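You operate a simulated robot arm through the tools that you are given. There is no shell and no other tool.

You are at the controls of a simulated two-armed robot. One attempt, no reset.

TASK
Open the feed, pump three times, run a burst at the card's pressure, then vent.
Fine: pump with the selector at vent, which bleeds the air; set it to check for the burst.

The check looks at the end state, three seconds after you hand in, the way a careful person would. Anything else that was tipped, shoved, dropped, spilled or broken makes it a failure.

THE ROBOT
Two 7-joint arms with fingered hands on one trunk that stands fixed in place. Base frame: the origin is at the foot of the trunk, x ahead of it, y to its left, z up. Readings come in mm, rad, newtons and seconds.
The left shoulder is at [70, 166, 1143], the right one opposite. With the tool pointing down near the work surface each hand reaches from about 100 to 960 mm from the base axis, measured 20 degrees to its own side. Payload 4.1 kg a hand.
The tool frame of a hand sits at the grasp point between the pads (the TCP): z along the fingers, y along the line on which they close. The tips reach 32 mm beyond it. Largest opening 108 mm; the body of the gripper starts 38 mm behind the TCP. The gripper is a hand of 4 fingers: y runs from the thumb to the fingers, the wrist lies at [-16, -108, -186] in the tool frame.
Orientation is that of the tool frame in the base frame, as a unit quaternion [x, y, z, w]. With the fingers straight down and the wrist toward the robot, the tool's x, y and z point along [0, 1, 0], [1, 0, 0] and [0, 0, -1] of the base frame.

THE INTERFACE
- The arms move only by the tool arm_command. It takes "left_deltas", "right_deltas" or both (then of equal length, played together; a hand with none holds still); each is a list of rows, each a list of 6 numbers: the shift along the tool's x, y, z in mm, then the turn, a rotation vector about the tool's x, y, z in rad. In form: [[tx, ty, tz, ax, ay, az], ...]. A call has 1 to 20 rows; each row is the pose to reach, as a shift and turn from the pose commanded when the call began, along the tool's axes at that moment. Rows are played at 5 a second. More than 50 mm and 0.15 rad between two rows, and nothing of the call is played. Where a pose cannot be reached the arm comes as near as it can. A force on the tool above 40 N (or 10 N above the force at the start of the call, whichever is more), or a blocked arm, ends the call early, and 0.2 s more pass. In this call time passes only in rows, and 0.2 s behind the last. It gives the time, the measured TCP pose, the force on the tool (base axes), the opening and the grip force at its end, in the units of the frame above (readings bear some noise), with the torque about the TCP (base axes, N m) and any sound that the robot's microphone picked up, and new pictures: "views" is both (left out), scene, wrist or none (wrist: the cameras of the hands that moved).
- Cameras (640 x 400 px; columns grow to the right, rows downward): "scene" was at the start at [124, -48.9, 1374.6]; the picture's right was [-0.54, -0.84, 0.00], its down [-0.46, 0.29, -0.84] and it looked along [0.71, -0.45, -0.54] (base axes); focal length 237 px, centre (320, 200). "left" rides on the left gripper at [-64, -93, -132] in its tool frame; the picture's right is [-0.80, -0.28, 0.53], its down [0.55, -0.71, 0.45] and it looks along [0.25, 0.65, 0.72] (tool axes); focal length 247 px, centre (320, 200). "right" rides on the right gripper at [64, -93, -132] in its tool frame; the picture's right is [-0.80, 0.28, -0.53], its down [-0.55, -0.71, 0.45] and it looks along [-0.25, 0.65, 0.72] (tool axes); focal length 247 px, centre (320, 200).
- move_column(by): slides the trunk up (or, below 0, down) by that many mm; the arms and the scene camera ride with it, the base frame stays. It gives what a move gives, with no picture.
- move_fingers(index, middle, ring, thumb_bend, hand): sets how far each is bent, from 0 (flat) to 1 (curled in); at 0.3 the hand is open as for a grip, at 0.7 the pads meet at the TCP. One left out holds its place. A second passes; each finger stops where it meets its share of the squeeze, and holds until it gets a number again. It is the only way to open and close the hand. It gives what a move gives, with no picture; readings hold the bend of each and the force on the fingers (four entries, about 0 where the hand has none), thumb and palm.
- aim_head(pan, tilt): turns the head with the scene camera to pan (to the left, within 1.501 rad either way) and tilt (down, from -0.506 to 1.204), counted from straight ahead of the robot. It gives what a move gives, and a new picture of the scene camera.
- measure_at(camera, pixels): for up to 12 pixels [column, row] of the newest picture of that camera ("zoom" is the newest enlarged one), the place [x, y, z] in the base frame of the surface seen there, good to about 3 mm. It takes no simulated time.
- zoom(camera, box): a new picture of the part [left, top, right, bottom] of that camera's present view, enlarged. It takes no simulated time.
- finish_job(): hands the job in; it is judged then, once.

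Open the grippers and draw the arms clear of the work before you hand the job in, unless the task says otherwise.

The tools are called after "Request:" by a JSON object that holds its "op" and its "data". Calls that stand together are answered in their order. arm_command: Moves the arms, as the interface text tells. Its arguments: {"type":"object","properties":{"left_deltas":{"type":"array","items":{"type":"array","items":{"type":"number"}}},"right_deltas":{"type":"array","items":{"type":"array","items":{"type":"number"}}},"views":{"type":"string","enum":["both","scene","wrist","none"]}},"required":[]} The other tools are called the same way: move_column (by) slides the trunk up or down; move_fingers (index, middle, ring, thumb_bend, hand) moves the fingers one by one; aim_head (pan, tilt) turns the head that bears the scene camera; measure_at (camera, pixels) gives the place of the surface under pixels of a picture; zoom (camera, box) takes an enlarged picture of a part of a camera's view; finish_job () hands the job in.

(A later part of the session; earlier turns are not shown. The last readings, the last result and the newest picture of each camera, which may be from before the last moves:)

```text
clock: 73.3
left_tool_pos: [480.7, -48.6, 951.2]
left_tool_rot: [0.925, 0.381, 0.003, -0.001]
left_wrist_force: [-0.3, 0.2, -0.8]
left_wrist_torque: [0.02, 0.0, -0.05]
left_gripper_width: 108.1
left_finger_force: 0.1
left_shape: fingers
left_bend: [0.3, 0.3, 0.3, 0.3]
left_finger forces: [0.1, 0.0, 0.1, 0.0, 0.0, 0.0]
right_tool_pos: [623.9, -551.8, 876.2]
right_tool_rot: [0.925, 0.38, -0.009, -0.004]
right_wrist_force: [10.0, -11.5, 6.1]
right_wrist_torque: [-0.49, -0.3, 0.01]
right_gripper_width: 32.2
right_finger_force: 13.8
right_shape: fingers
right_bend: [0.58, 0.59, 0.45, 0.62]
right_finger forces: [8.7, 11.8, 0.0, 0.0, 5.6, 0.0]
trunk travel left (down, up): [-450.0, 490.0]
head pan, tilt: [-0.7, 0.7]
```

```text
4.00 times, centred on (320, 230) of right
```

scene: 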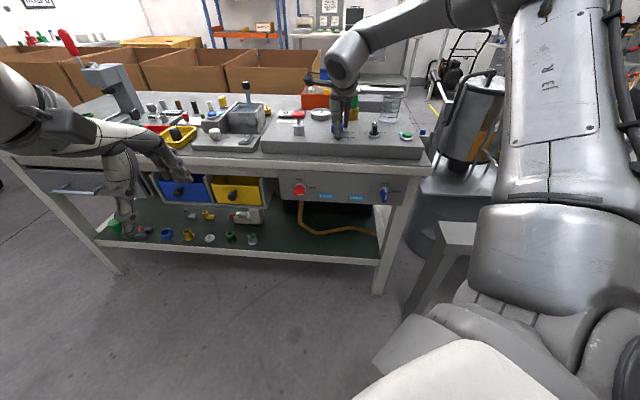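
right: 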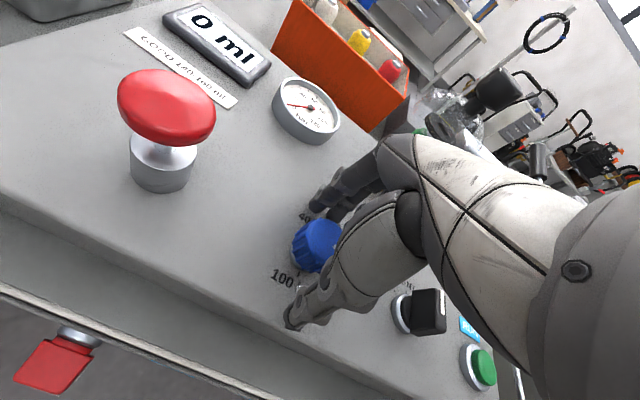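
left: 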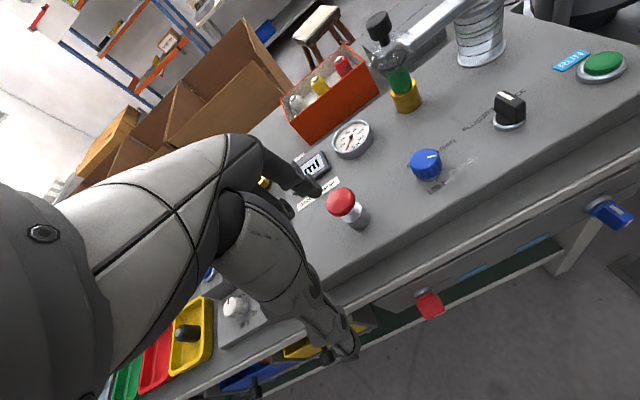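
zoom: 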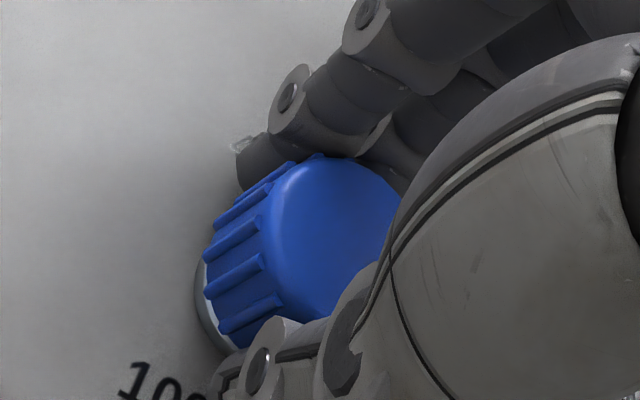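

The knob is gripped (width 32 mm, three pads loaded), slightly off-centre in y. I'll turn it 60° counter-clockwise (from above) about the knob's own axis, correcting the offset.

Request:
{"op": "arm_command", "data": {"right_deltas": [[0, 2, 0, 0, 0, -0.131], [-0.1, 1.6, 0, 0, 0, -0.262], [-0.3, 1.1, 0, 0, 0, -0.393], [-0.5, 0.6, 0, 0, 0, -0.524], [-0.8, 0.2, 0, 0, 0, -0.654], [-1.2, -0.2, 0, 0, 0, -0.785], [-1.6, -0.6, 0, 0, 0, -0.916], [-2, -0.9, 0, 0, 0, -1.047]], "views": "both"}}

Request:
{"op": "zoom", "data": {"camera": "scene", "box": [290, 80, 386, 160]}}

```text
clock: 75.1
left_tool_pos: [480.0, -47.4, 949.9]
left_tool_rot: [0.925, 0.381, 0.001, -0.002]
left_wrist_force: [0.0, -0.4, 0.0]
left_wrist_torque: [0.02, 0.04, 0.02]
left_gripper_width: 108.1
left_finger_force: 0.1
left_shape: fingers
left_bend: [0.3, 0.3, 0.3, 0.3]
left_finger forces: [0.0, 0.0, 0.0, 0.0, 0.0, 0.1]
right_tool_pos: [566.3, -421.3, 854.5]
right_tool_rot: [0.635, 0.772, -0.013, 0.01]
right_wrist_force: [0.1, 0.1, 1.0]
right_wrist_torque: [0.0, 0.0, 0.0]
right_gripper_width: 8.1
right_finger_force: 0.1
right_shape: fingers
right_bend: [0.68, 0.68, 0.45, 0.68]
right_finger forces: [0.1, 0.1, 0.1, 0.0, 0.0, 0.0]
right hand out of reach, approached as far as the arm can: row 5, 6, 7, 8
trunk travel left (down, up): [-450.0, 490.0]
head pan, tilt: [-0.7, 0.7]
```

scene: 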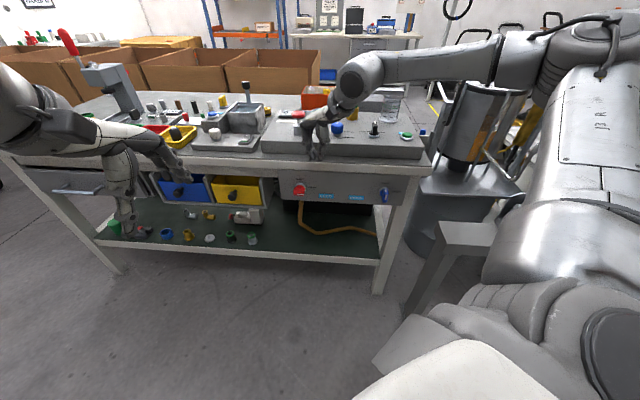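
right: 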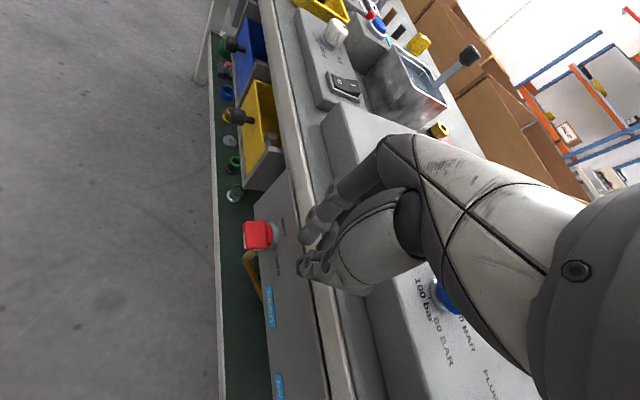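

```text
5.00 times, centred on (338, 120) of scene
```

zoom: 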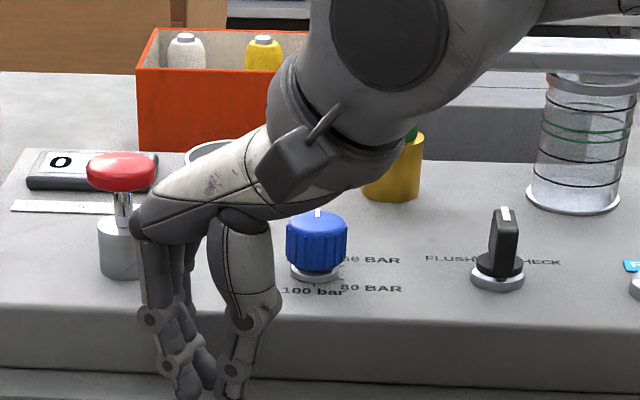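

The wrist ran out of range partway, the hand slipped off the knob and swung to (566,-421,854) in front of the console; the knob's mark now appears to point straight away (40). I'll lift the hand straight up first and then inspect everything.

Request:
{"op": "arm_command", "data": {"right_deltas": [[0, 0, -30, 0, 0, 0], [0, 0, -65, 0, 0, 0], [0, 0, -100, 0, 0, 0], [0, 0, -140, 0, 0, 0]], "views": "both"}}

Request:
{"op": "zoom", "data": {"camera": "scene", "box": [250, 80, 410, 180]}}

```text
clock: 76.1
left_tool_pos: [480.9, -47.0, 949.3]
left_tool_rot: [0.924, 0.381, 0.003, 0.0]
left_wrist_force: [1.1, 0.4, -0.8]
left_wrist_torque: [-0.01, -0.03, 0.0]
left_gripper_width: 108.3
left_finger_force: 0.0
left_shape: fingers
left_bend: [0.3, 0.3, 0.3, 0.3]
left_finger forces: [0.0, 0.0, 0.0, 0.1, 0.0, 0.0]
right_tool_pos: [561.3, -405.6, 993.8]
right_tool_rot: [0.638, 0.77, -0.012, 0.011]
right_wrist_force: [-0.7, -0.1, 0.2]
right_wrist_torque: [0.02, -0.02, -0.01]
right_gripper_width: 8.3
right_finger_force: 0.1
right_shape: fingers
right_bend: [0.68, 0.68, 0.45, 0.68]
right_finger forces: [0.1, 0.0, 0.0, 0.1, 0.0, 0.0]
right hand out of reach, approached as far as the arm can: row 2, 3, 4
trunk travel left (down, up): [-450.0, 490.0]
head pan, tilt: [-0.7, 0.7]
```

scene: 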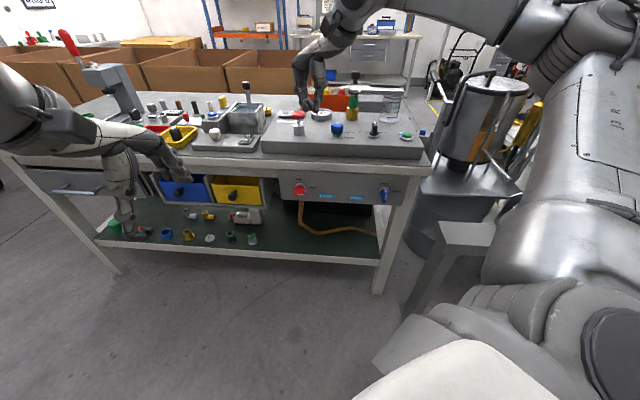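
right: 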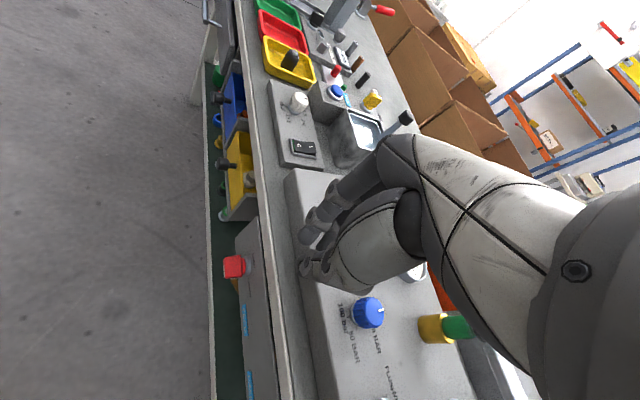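

```text
4.00 times, centred on (330, 130) of scene
```

zoom: 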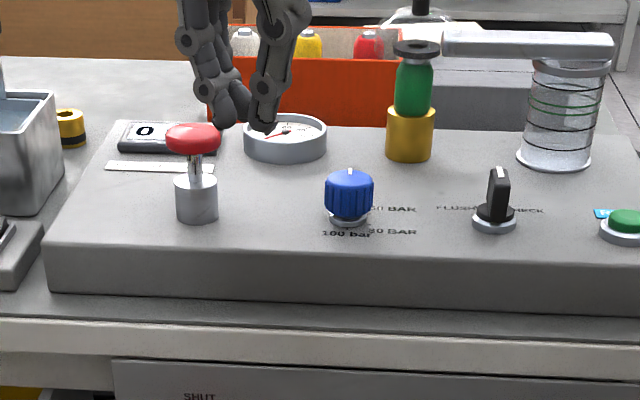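

The plunger, selector and button look undisturbed; the knob has overshot towards 40. I'll zoom on it in the wrist view for its exact angle.

Request:
{"op": "zoom", "data": {"camera": "right", "box": [320, 280, 416, 340]}}

Request:
{"op": "zoom", "data": {"camera": "scene", "box": [318, 110, 398, 160]}}

```text
6.67 times, centred on (368, 310) of right
```

zoom: 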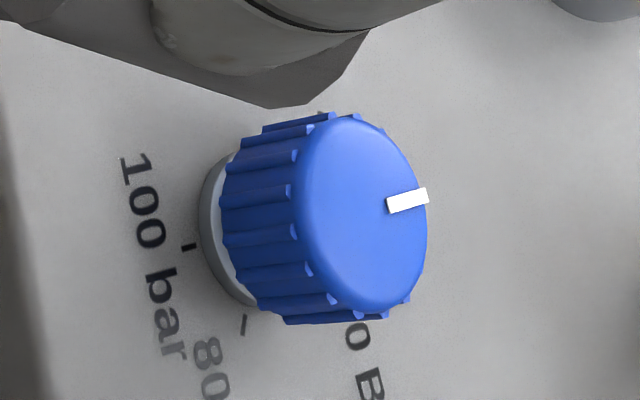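

```text
8.00 times, centred on (358, 135) of scene
```

zoom: 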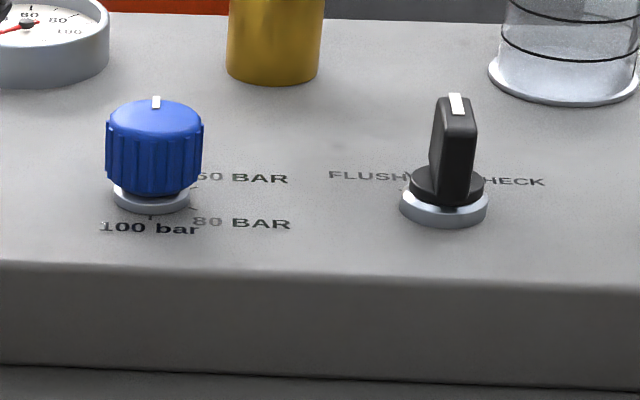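

The mark is exactly opposite the 100 tick, i.e. at 40, so I need +60° clockwise to 60. First I bring the hand back over the knob at the original yaw, opening the fingers, and test the clockwise turn in free air.

Request:
{"op": "arm_command", "data": {"right_deltas": [[-22, 5, 0, 0, 0, 0.139], [-44, 10, 0, 0, 0, 0.278], [-66, 15, 0, 0, 0, 0.417], [-88, 20, 5, 0, 0, 0.556], [-110, 25, 10, 0, 0, 0.694], [-132, 30, 18, 0, 0, 0.833], [-154, 34.5, 25, 0, 0, 0.972]], "views": "none"}}

Request:
{"op": "move_fingers", "data": {"hand": "right", "index": 0.42, "middle": 0.42, "ring": 0.45, "thumb_bend": 0.42}}

```text
clock: 77.7
left_tool_pos: [482.4, -47.3, 950.7]
left_tool_rot: [0.925, 0.381, 0.002, -0.001]
left_wrist_force: [0.6, -0.5, -0.5]
left_wrist_torque: [0.0, 0.03, 0.04]
left_gripper_width: 108.3
left_finger_force: 0.1
left_shape: fingers
left_bend: [0.3, 0.3, 0.3, 0.3]
left_finger forces: [0.1, 0.1, 0.1, 0.0, 0.0, 0.0]
right_tool_pos: [626.3, -549.5, 972.1]
right_tool_rot: [0.923, 0.384, -0.008, 0.016]
right_wrist_force: [-0.5, 0.3, -0.4]
right_wrist_torque: [-0.01, -0.03, 0.0]
right_gripper_width: 8.2
right_finger_force: 0.0
right_shape: fingers
right_bend: [0.68, 0.68, 0.45, 0.68]
right_finger forces: [0.0, 0.0, 0.0, 0.0, 0.0, 0.0]
trunk travel left (down, up): [-450.0, 490.0]
head pan, tilt: [-0.7, 0.7]
```

```text
clock: 78.7
left_tool_pos: [480.6, -47.4, 950.3]
left_tool_rot: [0.925, 0.381, 0.002, -0.001]
left_wrist_force: [0.4, 0.0, 0.2]
left_wrist_torque: [-0.02, 0.04, 0.03]
left_gripper_width: 107.8
left_finger_force: 0.1
left_shape: fingers
left_bend: [0.3, 0.3, 0.3, 0.3]
left_finger forces: [0.1, 0.0, 0.0, 0.0, 0.1, 0.0]
right_tool_pos: [625.5, -550.6, 971.5]
right_tool_rot: [0.922, 0.386, -0.006, 0.015]
right_wrist_force: [0.4, 0.0, 0.0]
right_wrist_torque: [0.01, -0.01, 0.03]
right_gripper_width: 76.5
right_finger_force: 0.0
right_shape: fingers
right_bend: [0.42, 0.42, 0.45, 0.42]
right_finger forces: [0.0, 0.1, 0.1, 0.1, 0.0, 0.0]
trunk travel left (down, up): [-450.0, 490.0]
head pan, tilt: [-0.7, 0.7]
```

Now a free-air test of the 60° clockwise turn at this spot, so I know the wrist can do it without wandering.

Request:
{"op": "arm_command", "data": {"right_deltas": [[0, 0, 0, 0, 0, 0.131], [0, 0, 0, 0, 0, 0.262], [0, 0, 0, 0, 0, 0.393], [0, 0, 0, 0, 0, 0.524], [0, 0, 0, 0, 0, 0.654], [0, 0, 0, 0, 0, 0.785], [0, 0, 0, 0, 0, 0.916], [0, 0, 0, 0, 0, 1.047], [0, 0, 0, 0, 0, 1.1]], "views": "both"}}

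```text
clock: 80.7
left_tool_pos: [480.6, -47.0, 950.9]
left_tool_rot: [0.924, 0.381, 0.003, -0.001]
left_wrist_force: [0.9, 0.0, 0.9]
left_wrist_torque: [0.0, 0.02, 0.0]
left_gripper_width: 108.2
left_finger_force: 0.0
left_shape: fingers
left_bend: [0.3, 0.3, 0.3, 0.3]
left_finger forces: [0.1, 0.0, 0.1, 0.1, 0.0, 0.0]
right_tool_pos: [611.3, -551.4, 970.9]
right_tool_rot: [0.988, -0.153, 0.003, 0.016]
right_wrist_force: [0.1, 0.7, -0.1]
right_wrist_torque: [0.01, 0.0, 0.0]
right_gripper_width: 76.7
right_finger_force: 0.2
right_shape: fingers
right_bend: [0.42, 0.42, 0.45, 0.42]
right_finger forces: [0.0, 0.0, 0.1, 0.0, 0.0, 0.1]
right hand out of reach, approached as far as the arm can: row 8, 9
trunk travel left (down, up): [-450.0, 490.0]
head pan, tilt: [-0.7, 0.7]
```

scene: 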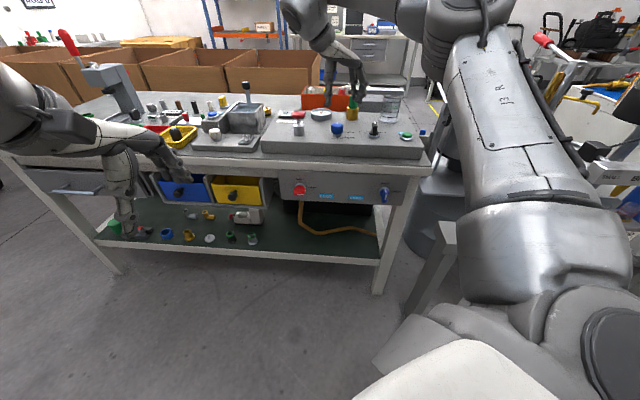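
right: 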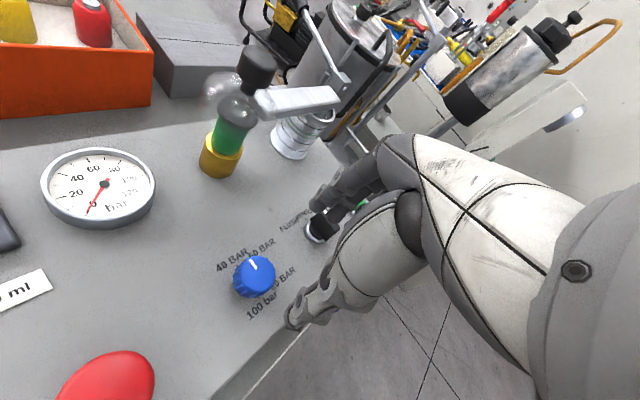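

The wrist reaches ~55° of that turn cleanly from the -45° yaw, so a start nearer -25° gives the full 60°. This view also shows the knob and all four labels; I'll zoom in and measure.

Request:
{"op": "zoom", "data": {"camera": "right", "box": [206, 230, 302, 330]}}

Request:
{"op": "measure_at", "data": {"camera": "zoom", "pixels": [[320, 180], [320, 120], [270, 190], [375, 190], [320, 240], [330, 205], [290, 140], [355, 150]]}}

```text
4.00 times, centred on (254, 280) of right
```

zoom: 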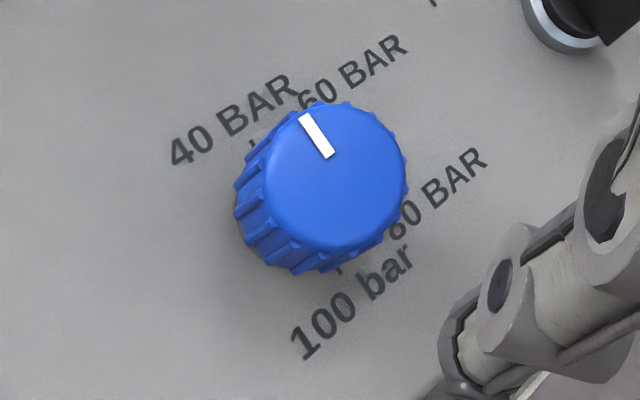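

```text
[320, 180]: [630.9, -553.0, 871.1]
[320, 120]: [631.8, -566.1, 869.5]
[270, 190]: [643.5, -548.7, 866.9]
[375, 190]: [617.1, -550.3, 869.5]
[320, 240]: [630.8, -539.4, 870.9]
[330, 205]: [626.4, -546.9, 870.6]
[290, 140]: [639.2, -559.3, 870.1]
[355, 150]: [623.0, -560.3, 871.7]
```

Knob centre from this view is about (627,-554). I'll turn the hand back to about -25° yaw, centred over the knob, still in free air, and check the position is held.

Request:
{"op": "arm_command", "data": {"right_deltas": [[2, -1, 0, 0, 0, -0.144], [4, -2, 0, 0, 0, -0.288], [6, -3, 0, 0, 0, -0.433], [8, -3, 0, 0, 0, -0.577], [9, -4, 0, 0, 0, -0.721], [11, -4, 0, 0, 0, -0.865], [12, -5, 0, 0, 0, -1.009], [13, -5, 0, 0, 0, -1.154], [14, -6, 0, 0, 0, -1.298], [15.3, -5.9, 0, 0, 0, -1.442]], "views": "wrist"}}

Request:
{"op": "zoom", "data": {"camera": "scene", "box": [290, 80, 386, 160]}}

```text
clock: 82.9
left_tool_pos: [480.9, -46.7, 950.3]
left_tool_rot: [0.925, 0.38, 0.003, -0.001]
left_wrist_force: [-0.2, 0.1, 0.5]
left_wrist_torque: [0.0, 0.01, 0.06]
left_gripper_width: 108.3
left_finger_force: 0.1
left_shape: fingers
left_bend: [0.3, 0.3, 0.3, 0.3]
left_finger forces: [0.1, 0.0, 0.0, 0.0, 0.0, 0.0]
right_tool_pos: [628.6, -551.4, 970.9]
right_tool_rot: [0.843, 0.538, -0.008, 0.013]
right_wrist_force: [0.5, 0.2, -0.1]
right_wrist_torque: [0.01, 0.03, -0.02]
right_gripper_width: 76.8
right_finger_force: 0.0
right_shape: fingers
right_bend: [0.42, 0.42, 0.45, 0.42]
right_finger forces: [0.0, 0.1, 0.0, 0.0, 0.0, 0.1]
trunk travel left (down, up): [-450.0, 490.0]
head pan, tilt: [-0.7, 0.7]
```

right: 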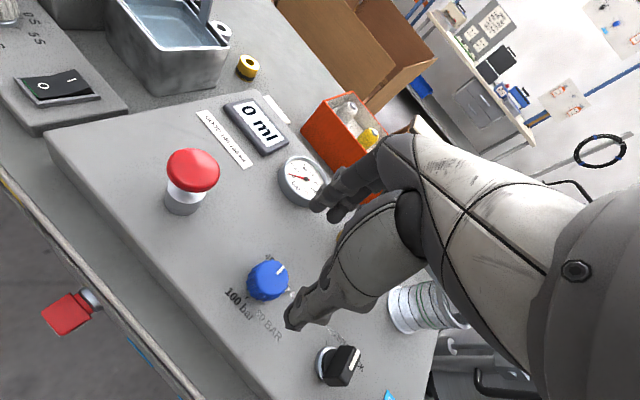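

```text
5.00 times, centred on (338, 120) of scene
```

zoom: 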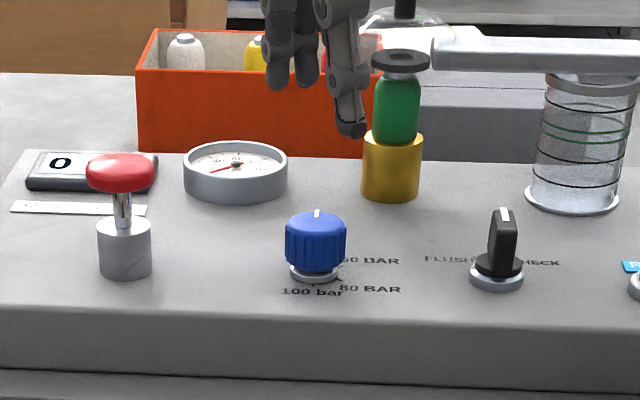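

Position is held at yaw -25°. I'll lower the trunk 95 mm so that the hand descends around the knob with the same arm posture.

Request:
{"op": "move_column", "data": {"by": -95}}

Request:
{"op": "zoom", "data": {"camera": "right", "box": [220, 150, 400, 280]}}

Request:
{"op": "zoom", "data": {"camera": "scene", "box": [280, 60, 400, 140]}}

```text
clock: 84.2
left_tool_pos: [480.6, -47.2, 855.0]
left_tool_rot: [0.925, 0.381, 0.003, -0.001]
left_wrist_force: [-0.5, 0.1, 0.5]
left_wrist_torque: [-0.04, 0.0, -0.01]
left_gripper_width: 108.3
left_finger_force: 0.0
left_shape: fingers
left_bend: [0.3, 0.3, 0.3, 0.3]
left_finger forces: [0.0, 0.0, 0.1, 0.0, 0.1, 0.1]
right_tool_pos: [628.5, -551.1, 875.4]
right_tool_rot: [0.843, 0.537, -0.009, 0.013]
right_wrist_force: [0.6, -0.8, 0.3]
right_wrist_torque: [-0.04, -0.01, 0.0]
right_gripper_width: 76.9
right_finger_force: 0.1
right_shape: fingers
right_bend: [0.42, 0.42, 0.45, 0.42]
right_finger forces: [0.1, 0.0, 0.0, 0.0, 0.0, 0.1]
trunk travel left (down, up): [-355.0, 585.0]
head pan, tilt: [-0.7, 0.7]
```

```text
3.08 times, centred on (310, 215) of right
```

zoom: 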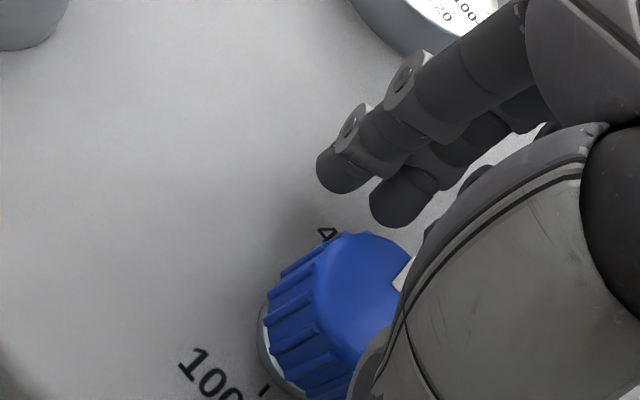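

```text
5.00 times, centred on (340, 100) of scene
```

zoom: 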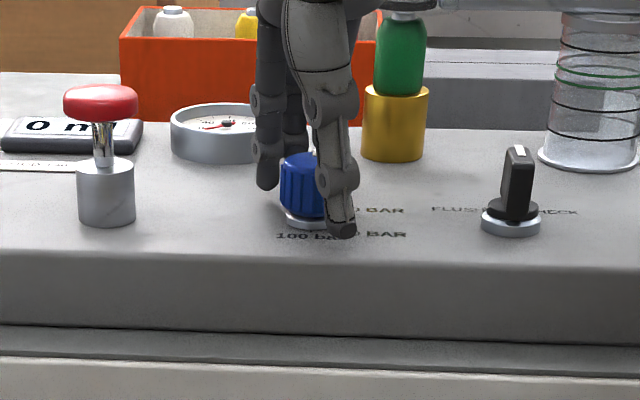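

The knob is between the thumb (right-front) and index/middle (left-back), about centred. I'll close on it.

Request:
{"op": "move_fingers", "data": {"hand": "right", "index": 0.68, "middle": 0.68, "thumb_bend": 0.68}}

Request:
{"op": "zoom", "data": {"camera": "scene", "box": [280, 60, 400, 140]}}

```text
clock: 85.2
left_tool_pos: [481.2, -48.5, 855.4]
left_tool_rot: [0.925, 0.381, 0.002, -0.001]
left_wrist_force: [-0.9, -0.1, 1.1]
left_wrist_torque: [0.0, 0.0, 0.0]
left_gripper_width: 108.3
left_finger_force: 0.0
left_shape: fingers
left_bend: [0.3, 0.3, 0.3, 0.3]
left_finger forces: [0.0, 0.1, 0.0, 0.0, 0.1, 0.0]
right_tool_pos: [628.4, -550.6, 875.5]
right_tool_rot: [0.843, 0.537, -0.007, 0.013]
right_wrist_force: [3.8, -1.2, 1.5]
right_wrist_torque: [-0.11, -0.13, 0.01]
right_gripper_width: 30.9
right_finger_force: 10.2
right_shape: fingers
right_bend: [0.62, 0.61, 0.45, 0.59]
right_finger forces: [4.3, 8.3, 0.0, 0.0, 8.6, 0.0]
trunk travel left (down, up): [-355.0, 585.0]
head pan, tilt: [-0.7, 0.7]
```

```text
5.00 times, centred on (340, 100) of scene
```

zoom: 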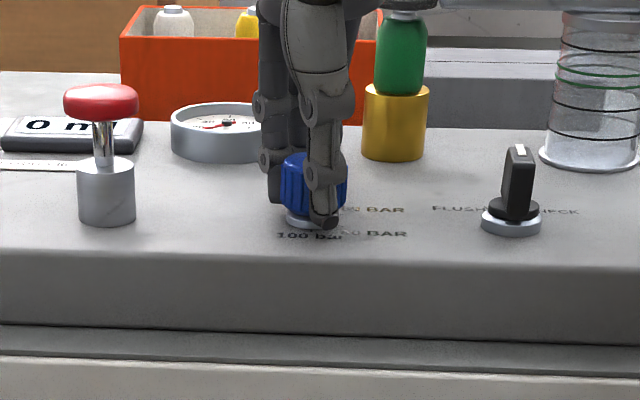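

Grip is balanced (net ~4 N). I'll rotate clockwise in two stages; first 30° to verify that the knob follows.

Request:
{"op": "arm_command", "data": {"right_deltas": [[-0.2, 0.5, 0, 0, 0, 0.131], [-0.6, 1.0, 0, 0, 0, 0.262], [-0.9, 1.4, 0, 0, 0, 0.393], [-1.3, 1.8, 0, 0, 0, 0.524]], "views": "both"}}

Request:
{"op": "zoom", "data": {"camera": "scene", "box": [300, 90, 380, 140]}}

Request:
{"op": "zoom", "data": {"camera": "right", "box": [240, 180, 400, 280]}}

```text
clock: 86.2
left_tool_pos: [480.4, -47.5, 855.0]
left_tool_rot: [0.925, 0.381, 0.003, -0.001]
left_wrist_force: [0.5, -0.3, 0.5]
left_wrist_torque: [-0.01, 0.01, 0.01]
left_gripper_width: 108.3
left_finger_force: 0.1
left_shape: fingers
left_bend: [0.3, 0.3, 0.3, 0.3]
left_finger forces: [0.0, 0.0, 0.0, 0.0, 0.0, 0.0]
right_tool_pos: [629.5, -553.8, 874.9]
right_tool_rot: [0.954, 0.299, -0.005, 0.015]
right_wrist_force: [3.7, -0.7, 1.8]
right_wrist_torque: [-0.04, -0.07, 0.0]
right_gripper_width: 30.7
right_finger_force: 11.1
right_shape: fingers
right_bend: [0.62, 0.61, 0.45, 0.59]
right_finger forces: [4.8, 7.5, 0.0, 0.1, 9.5, 0.0]
trunk travel left (down, up): [-355.0, 585.0]
head pan, tilt: [-0.7, 0.7]
```

scene: 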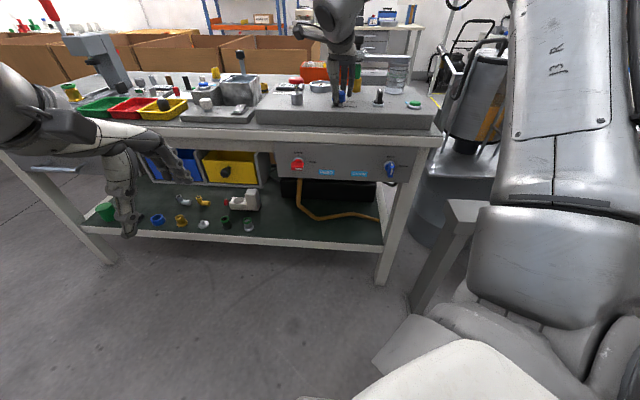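
right: 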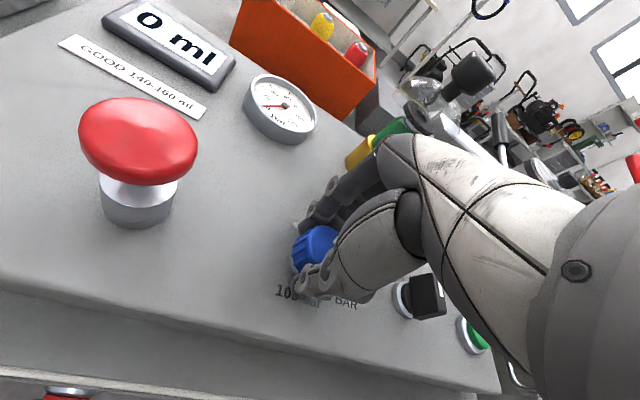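

```text
8.00 times, centred on (340, 115) of scene
```

zoom: 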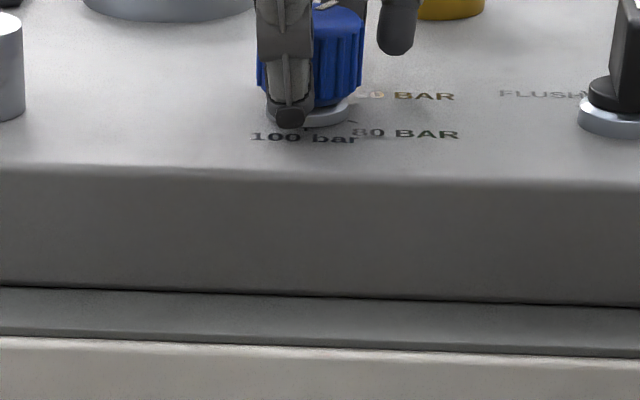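

```text
4.00 times, centred on (320, 230) of right
```

zoom: 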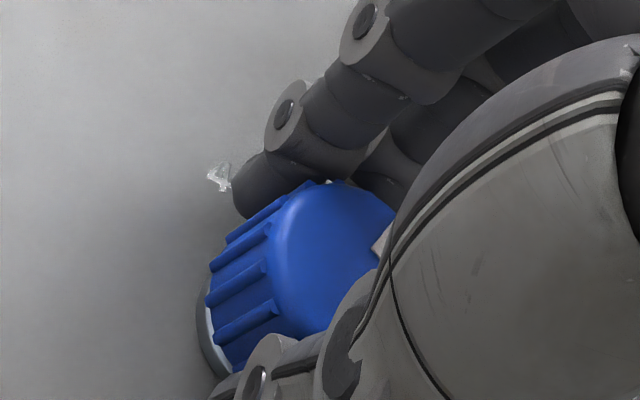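

The knob's mark stays fixed relative to the hand, so it is following. I'll do the second 30°.

Request:
{"op": "arm_command", "data": {"right_deltas": [[-0.2, 0.5, 0, 0, 0, 0.131], [-0.6, 1.0, 0, 0, 0, 0.262], [-0.9, 1.4, 0, 0, 0, 0.393], [-1.3, 1.8, 0, 0, 0, 0.524]], "views": "both"}}

Request:
{"op": "zoom", "data": {"camera": "right", "box": [200, 160, 400, 285]}}

Request:
{"op": "zoom", "data": {"camera": "scene", "box": [300, 70, 380, 120]}}

```text
clock: 87.2
left_tool_pos: [481.4, -48.3, 855.0]
left_tool_rot: [0.924, 0.382, 0.001, -0.001]
left_wrist_force: [0.1, 0.1, 0.2]
left_wrist_torque: [-0.01, -0.01, 0.01]
left_gripper_width: 108.4
left_finger_force: 0.1
left_shape: fingers
left_bend: [0.3, 0.3, 0.3, 0.3]
left_finger forces: [0.0, 0.0, 0.1, 0.1, 0.0, 0.1]
right_tool_pos: [629.7, -556.4, 875.3]
right_tool_rot: [0.999, 0.042, 0.0, 0.015]
right_wrist_force: [3.7, -1.5, 0.1]
right_wrist_torque: [-0.02, -0.08, 0.01]
right_gripper_width: 31.1
right_finger_force: 10.8
right_shape: fingers
right_bend: [0.62, 0.61, 0.45, 0.59]
right_finger forces: [4.8, 6.9, 0.0, 0.1, 10.3, 0.0]
trunk travel left (down, up): [-355.0, 585.0]
head pan, tilt: [-0.7, 0.7]
```

scene: 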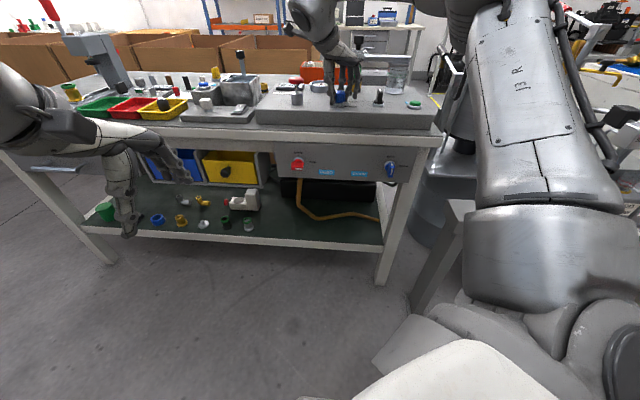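
right: 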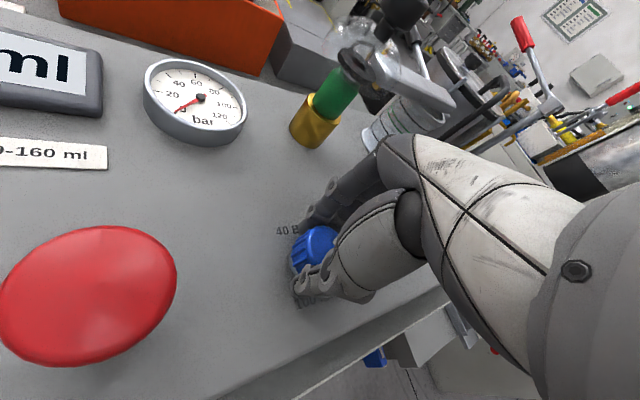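

```text
3.20 times, centred on (300, 222) of right
```

zoom: 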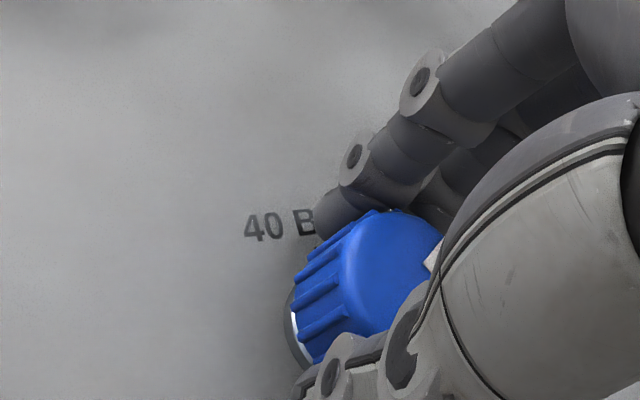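

```text
8.00 times, centred on (340, 95) of scene
```

zoom: 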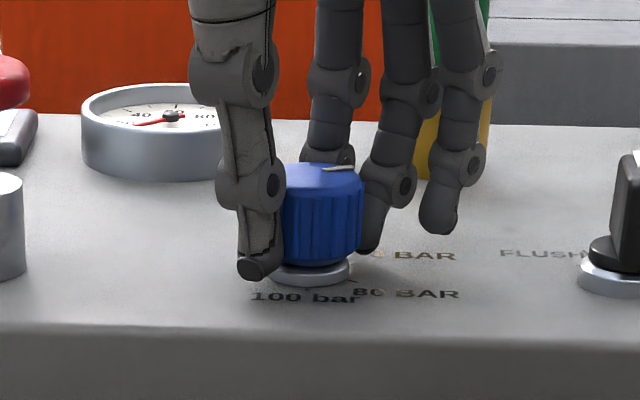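

The hand has turned the full 60° and the mark now points right and away, towards 60 BAR. I'll release, raise the trunk and verify the pointer.

Request:
{"op": "move_fingers", "data": {"hand": "right", "index": 0.42, "middle": 0.42, "thumb_bend": 0.42}}

Request:
{"op": "move_column", "data": {"by": 110}}

Request:
{"op": "zoom", "data": {"camera": "right", "box": [200, 200, 328, 300]}}

Request:
{"op": "zoom", "data": {"camera": "scene", "box": [310, 100, 390, 150]}}

```text
clock: 88.2
left_tool_pos: [480.4, -47.4, 855.6]
left_tool_rot: [0.925, 0.381, 0.002, -0.001]
left_wrist_force: [-0.4, 0.3, -1.2]
left_wrist_torque: [-0.01, 0.02, -0.01]
left_gripper_width: 108.3
left_finger_force: 0.1
left_shape: fingers
left_bend: [0.3, 0.3, 0.3, 0.3]
left_finger forces: [0.0, 0.1, 0.0, 0.0, 0.0, 0.1]
right_tool_pos: [629.1, -554.7, 876.7]
right_tool_rot: [0.999, 0.043, 0.0, 0.017]
right_wrist_force: [0.5, 0.6, 0.0]
right_wrist_torque: [0.01, 0.02, 0.02]
right_gripper_width: 76.5
right_finger_force: 0.0
right_shape: fingers
right_bend: [0.42, 0.42, 0.45, 0.42]
right_finger forces: [0.0, 0.1, 0.0, 0.0, 0.0, 0.1]
trunk travel left (down, up): [-355.0, 585.0]
head pan, tilt: [-0.7, 0.7]
```

```text
clock: 89.6
left_tool_pos: [479.9, -47.0, 965.3]
left_tool_rot: [0.924, 0.382, 0.003, 0.0]
left_wrist_force: [-0.6, -0.5, -0.8]
left_wrist_torque: [0.0, -0.02, 0.01]
left_gripper_width: 108.3
left_finger_force: 0.2
left_shape: fingers
left_bend: [0.3, 0.3, 0.3, 0.3]
left_finger forces: [0.0, 0.0, 0.0, 0.0, 0.0, 0.1]
right_tool_pos: [630.2, -555.2, 984.9]
right_tool_rot: [0.999, 0.043, -0.002, 0.016]
right_wrist_force: [-0.9, -0.8, -0.1]
right_wrist_torque: [0.0, -0.01, -0.01]
right_gripper_width: 76.4
right_finger_force: 0.2
right_shape: fingers
right_bend: [0.42, 0.42, 0.45, 0.42]
right_finger forces: [0.0, 0.0, 0.1, 0.0, 0.0, 0.0]
trunk travel left (down, up): [-465.0, 475.0]
head pan, tilt: [-0.7, 0.7]
```

```text
4.00 times, centred on (264, 250) of right
```

zoom: 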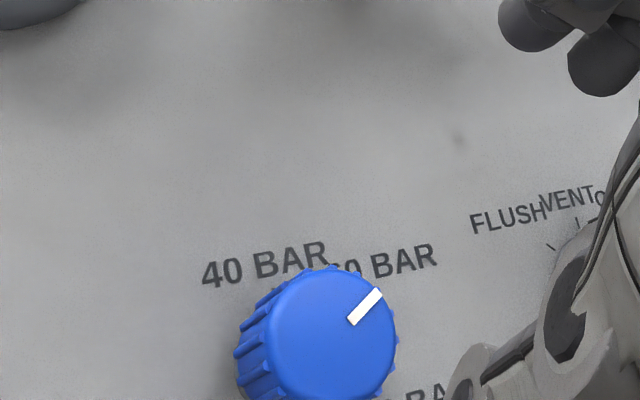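

```text
8.00 times, centred on (350, 125) of scene
```

zoom: 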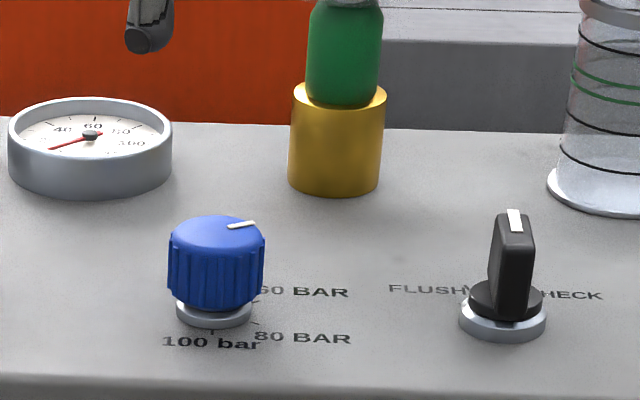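

The knob's mark now sits at the 60 BAR tick (60° clockwise of away). Next is the selector: I'll move the hand to the left of it, back to yaw -45°, and look at it closely.

Request:
{"op": "arm_command", "data": {"right_deltas": [[-19, 1, 0, 0, 0, -0.14], [-39, 2, 0, 0, 0, -0.28], [-58, 4, 0, 0, 0, -0.42], [-78, 5, 0, 0, 0, -0.56], [-97, 6, 0, 0, 0, -0.7]], "views": "both"}}

Request:
{"op": "move_fingers", "data": {"hand": "right", "index": 0.35, "middle": 0.95, "ring": 0.95, "thumb_bend": 0.3}}

Request:
{"op": "zoom", "data": {"camera": "right", "box": [220, 140, 420, 265]}}

Request:
{"op": "zoom", "data": {"camera": "scene", "box": [310, 80, 420, 150]}}

```text
clock: 90.8
left_tool_pos: [479.6, -48.7, 965.7]
left_tool_rot: [0.924, 0.382, 0.002, -0.002]
left_wrist_force: [-0.6, 0.4, 0.2]
left_wrist_torque: [-0.03, 0.03, -0.05]
left_gripper_width: 108.3
left_finger_force: 0.0
left_shape: fingers
left_bend: [0.3, 0.3, 0.3, 0.3]
left_finger forces: [0.0, 0.1, 0.0, 0.1, 0.0, 0.0]
right_tool_pos: [531.3, -569.9, 986.4]
right_tool_rot: [0.923, 0.384, -0.006, 0.015]
right_wrist_force: [0.0, 0.0, -0.8]
right_wrist_torque: [-0.03, 0.0, 0.04]
right_gripper_width: 76.8
right_finger_force: 0.2
right_shape: fingers
right_bend: [0.42, 0.42, 0.45, 0.42]
right_finger forces: [0.0, 0.0, 0.0, 0.0, 0.0, 0.0]
trunk travel left (down, up): [-465.0, 475.0]
head pan, tilt: [-0.7, 0.7]
```

scene: 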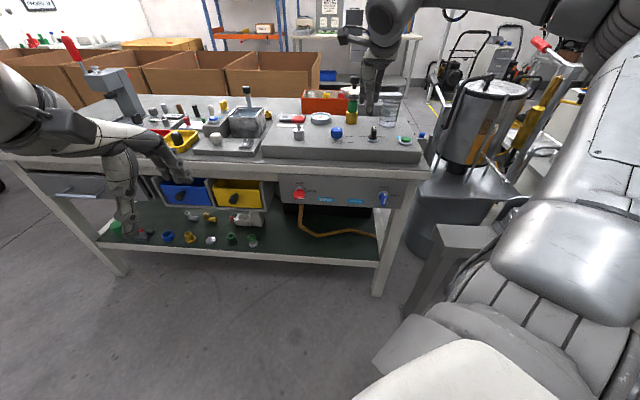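
right: 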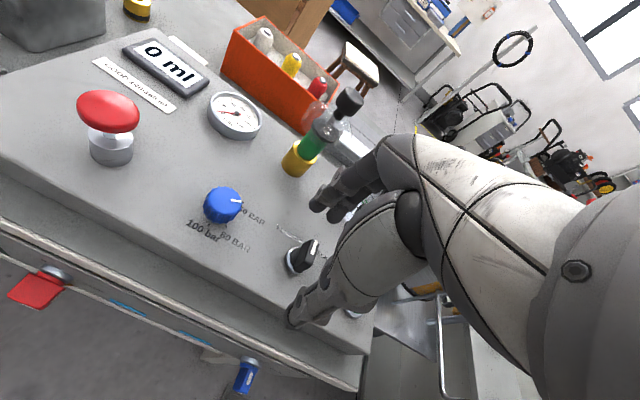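

```text
clock: 91.8
left_tool_pos: [481.0, -47.6, 964.8]
left_tool_rot: [0.924, 0.381, 0.002, -0.001]
left_wrist_force: [0.7, -0.8, 0.1]
left_wrist_torque: [-0.03, 0.0, 0.01]
left_gripper_width: 108.2
left_finger_force: 0.0
left_shape: fingers
left_bend: [0.3, 0.3, 0.3, 0.3]
left_finger forces: [0.1, 0.0, 0.0, 0.0, 0.1, 0.0]
right_tool_pos: [532.5, -569.1, 987.5]
right_tool_rot: [0.924, 0.383, -0.006, 0.015]
right_wrist_force: [0.4, 0.9, 1.1]
right_wrist_torque: [0.0, 0.02, 0.02]
right_gripper_width: 101.7
right_finger_force: 0.0
right_shape: fingers
right_bend: [0.35, 0.95, 0.95, 0.3]
right_finger forces: [0.0, 0.0, 0.0, 0.0, 0.0, 0.0]
trunk travel left (down, up): [-465.0, 475.0]
head pan, tilt: [-0.7, 0.7]
```

```text
3.20 times, centred on (320, 202) of right
```

zoom: 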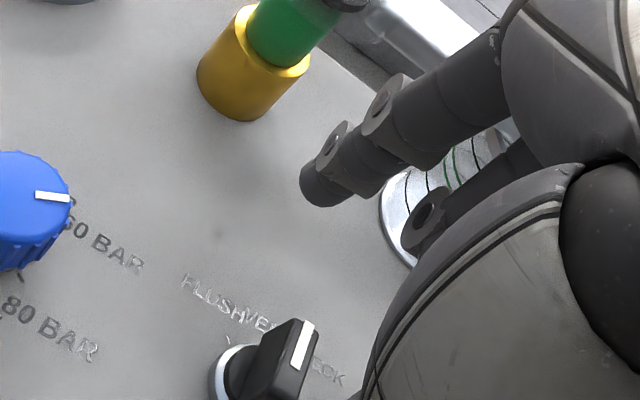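

```text
5.71 times, centred on (365, 115) of scene
```

zoom: 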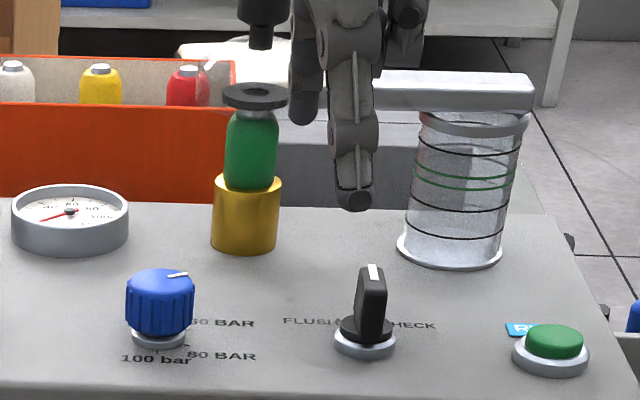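

The knob mark points to 60 BAR in this view too. I'll measure the selector lever and the index fingertip.

Request:
{"op": "zoom", "data": {"camera": "right", "box": [260, 180, 356, 290]}}

Request:
{"op": "measure_at", "data": {"camera": "zoom", "pixels": [[285, 265], [270, 290], [250, 310], [262, 260], [225, 285], [305, 250], [265, 200], [330, 150], [300, 155], [295, 300]]}}

Request:
{"op": "zoom", "data": {"camera": "scene", "box": [350, 100, 400, 150]}}

Request:
{"op": "measure_at", "data": {"camera": "zoom", "pixels": [[305, 170], [305, 200], [295, 240], [325, 240], [305, 260], [300, 300], [270, 300], [340, 300], [290, 180], [320, 180]]}}

```text
3.64 times, centred on (308, 235) of right
```

zoom: 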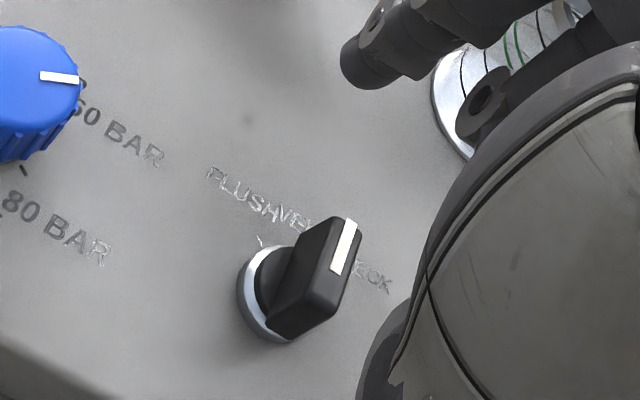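

```text
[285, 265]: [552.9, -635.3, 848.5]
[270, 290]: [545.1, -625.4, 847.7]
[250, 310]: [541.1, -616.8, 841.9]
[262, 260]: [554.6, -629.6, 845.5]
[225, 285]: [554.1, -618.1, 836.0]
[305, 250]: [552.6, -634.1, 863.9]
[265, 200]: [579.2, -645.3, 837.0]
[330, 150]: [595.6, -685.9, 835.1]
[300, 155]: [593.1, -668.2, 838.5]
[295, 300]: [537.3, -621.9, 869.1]
```

```text
8.00 times, centred on (375, 125) of scene
```

zoom: 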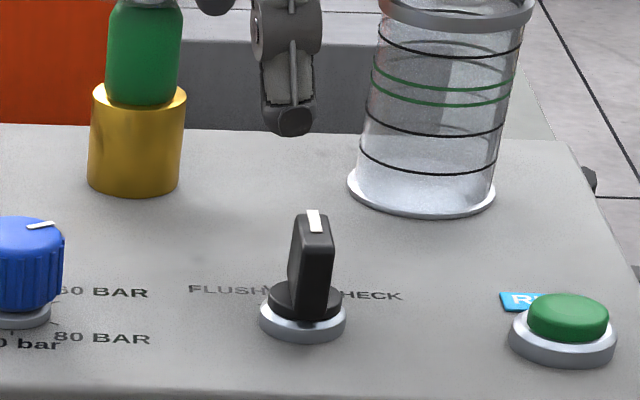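

```text
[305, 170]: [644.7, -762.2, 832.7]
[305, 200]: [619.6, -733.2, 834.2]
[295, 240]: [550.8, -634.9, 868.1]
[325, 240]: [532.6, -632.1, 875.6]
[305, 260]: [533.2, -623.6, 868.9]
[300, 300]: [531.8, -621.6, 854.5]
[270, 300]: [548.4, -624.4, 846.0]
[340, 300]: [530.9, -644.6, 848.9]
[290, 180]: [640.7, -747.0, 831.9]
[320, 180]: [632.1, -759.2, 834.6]
```

Selector axis is about (544,-634), lever ±17 mm long, 12 mm wide, top z 876. I'll lower the index fingertip to the left of the lever's far end, stopping with a gap to check alignment.

Request:
{"op": "arm_command", "data": {"right_deltas": [[-6, 8, 0, 0, 0, 0], [-12, 19, 20, 0, 0, 0], [-12, 19, 55, 0, 0, 0], [-12, 19, 90, 0, 0, 0]], "views": "both"}}

Request:
{"op": "zoom", "data": {"camera": "right", "box": [260, 150, 388, 250]}}

Request:
{"op": "zoom", "data": {"camera": "scene", "box": [340, 100, 420, 150]}}

```text
clock: 92.8
left_tool_pos: [480.4, -47.4, 964.0]
left_tool_rot: [0.924, 0.381, 0.002, -0.001]
left_wrist_force: [0.2, 0.0, -0.3]
left_wrist_torque: [0.01, 0.02, 0.02]
left_gripper_width: 108.2
left_finger_force: 0.0
left_shape: fingers
left_bend: [0.3, 0.3, 0.3, 0.3]
left_finger forces: [0.0, 0.1, 0.0, 0.0, 0.0, 0.0]
right_tool_pos: [538.7, -593.7, 897.1]
right_tool_rot: [0.924, 0.382, -0.005, 0.015]
right_wrist_force: [0.2, -0.2, 0.0]
right_wrist_torque: [0.02, -0.01, 0.01]
right_gripper_width: 101.7
right_finger_force: 0.1
right_shape: fingers
right_bend: [0.35, 0.95, 0.95, 0.3]
right_finger forces: [0.0, 0.0, 0.0, 0.1, 0.0, 0.0]
trunk travel left (down, up): [-465.0, 475.0]
head pan, tilt: [-0.7, 0.7]
```

scene: 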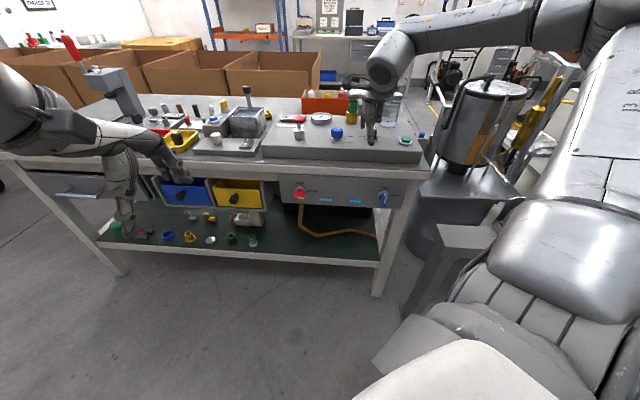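
right: 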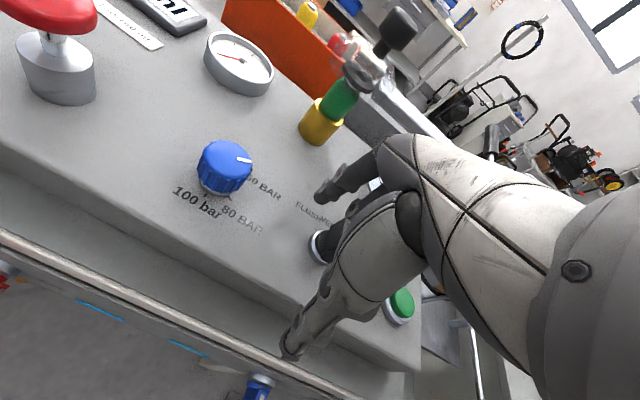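

```text
4.00 times, centred on (324, 200) of right
```

zoom: 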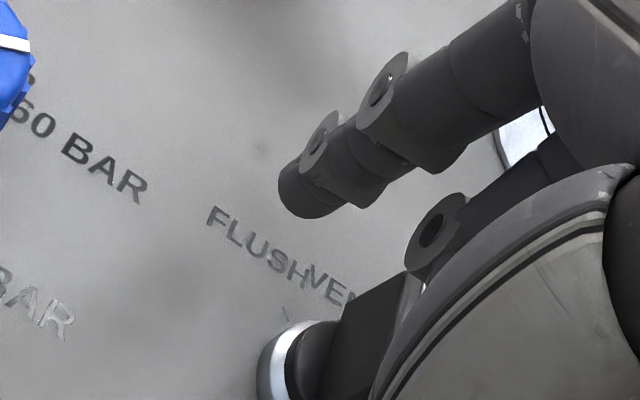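

```text
8.00 times, centred on (380, 125) of scene
```

zoom: 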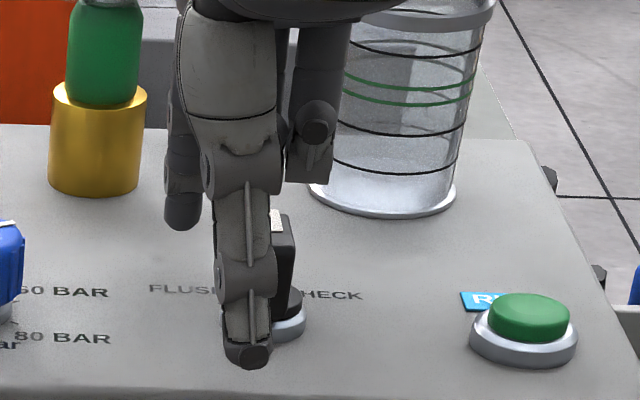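

I'll measure the index tip, the thumb tip and the curled fingers' lowest point here, to be sure that only the index will touch the lever.

Request:
{"op": "measure_at", "data": {"camera": "zoom", "pixels": [[183, 222], [183, 205], [250, 355], [312, 180], [300, 170], [325, 165], [283, 222], [290, 280], [272, 215], [285, 245]]}}

Request:
{"op": "zoom", "data": {"camera": "right", "box": [300, 170, 364, 230]}}

Request:
{"op": "measure_at", "data": {"camera": "zoom", "pixels": [[160, 130], [130, 170], [190, 190], [300, 250], [340, 290], [380, 280]]}}

```text
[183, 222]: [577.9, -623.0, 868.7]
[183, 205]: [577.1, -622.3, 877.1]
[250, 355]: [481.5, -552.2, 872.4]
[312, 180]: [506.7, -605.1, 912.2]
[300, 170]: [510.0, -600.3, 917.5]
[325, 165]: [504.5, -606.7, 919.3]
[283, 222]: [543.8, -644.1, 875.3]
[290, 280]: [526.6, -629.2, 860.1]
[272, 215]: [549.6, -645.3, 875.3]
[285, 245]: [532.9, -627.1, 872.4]
```

```text
6.67 times, centred on (332, 200) of right
```

zoom: 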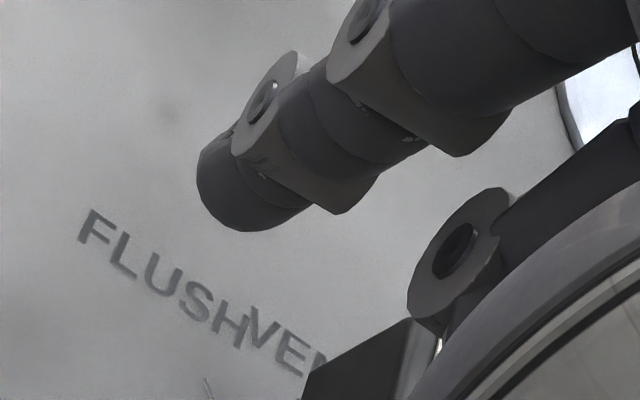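

```text
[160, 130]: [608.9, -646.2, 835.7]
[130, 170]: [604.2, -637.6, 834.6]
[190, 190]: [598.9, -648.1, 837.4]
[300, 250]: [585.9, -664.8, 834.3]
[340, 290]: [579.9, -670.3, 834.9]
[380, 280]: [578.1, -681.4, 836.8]
```

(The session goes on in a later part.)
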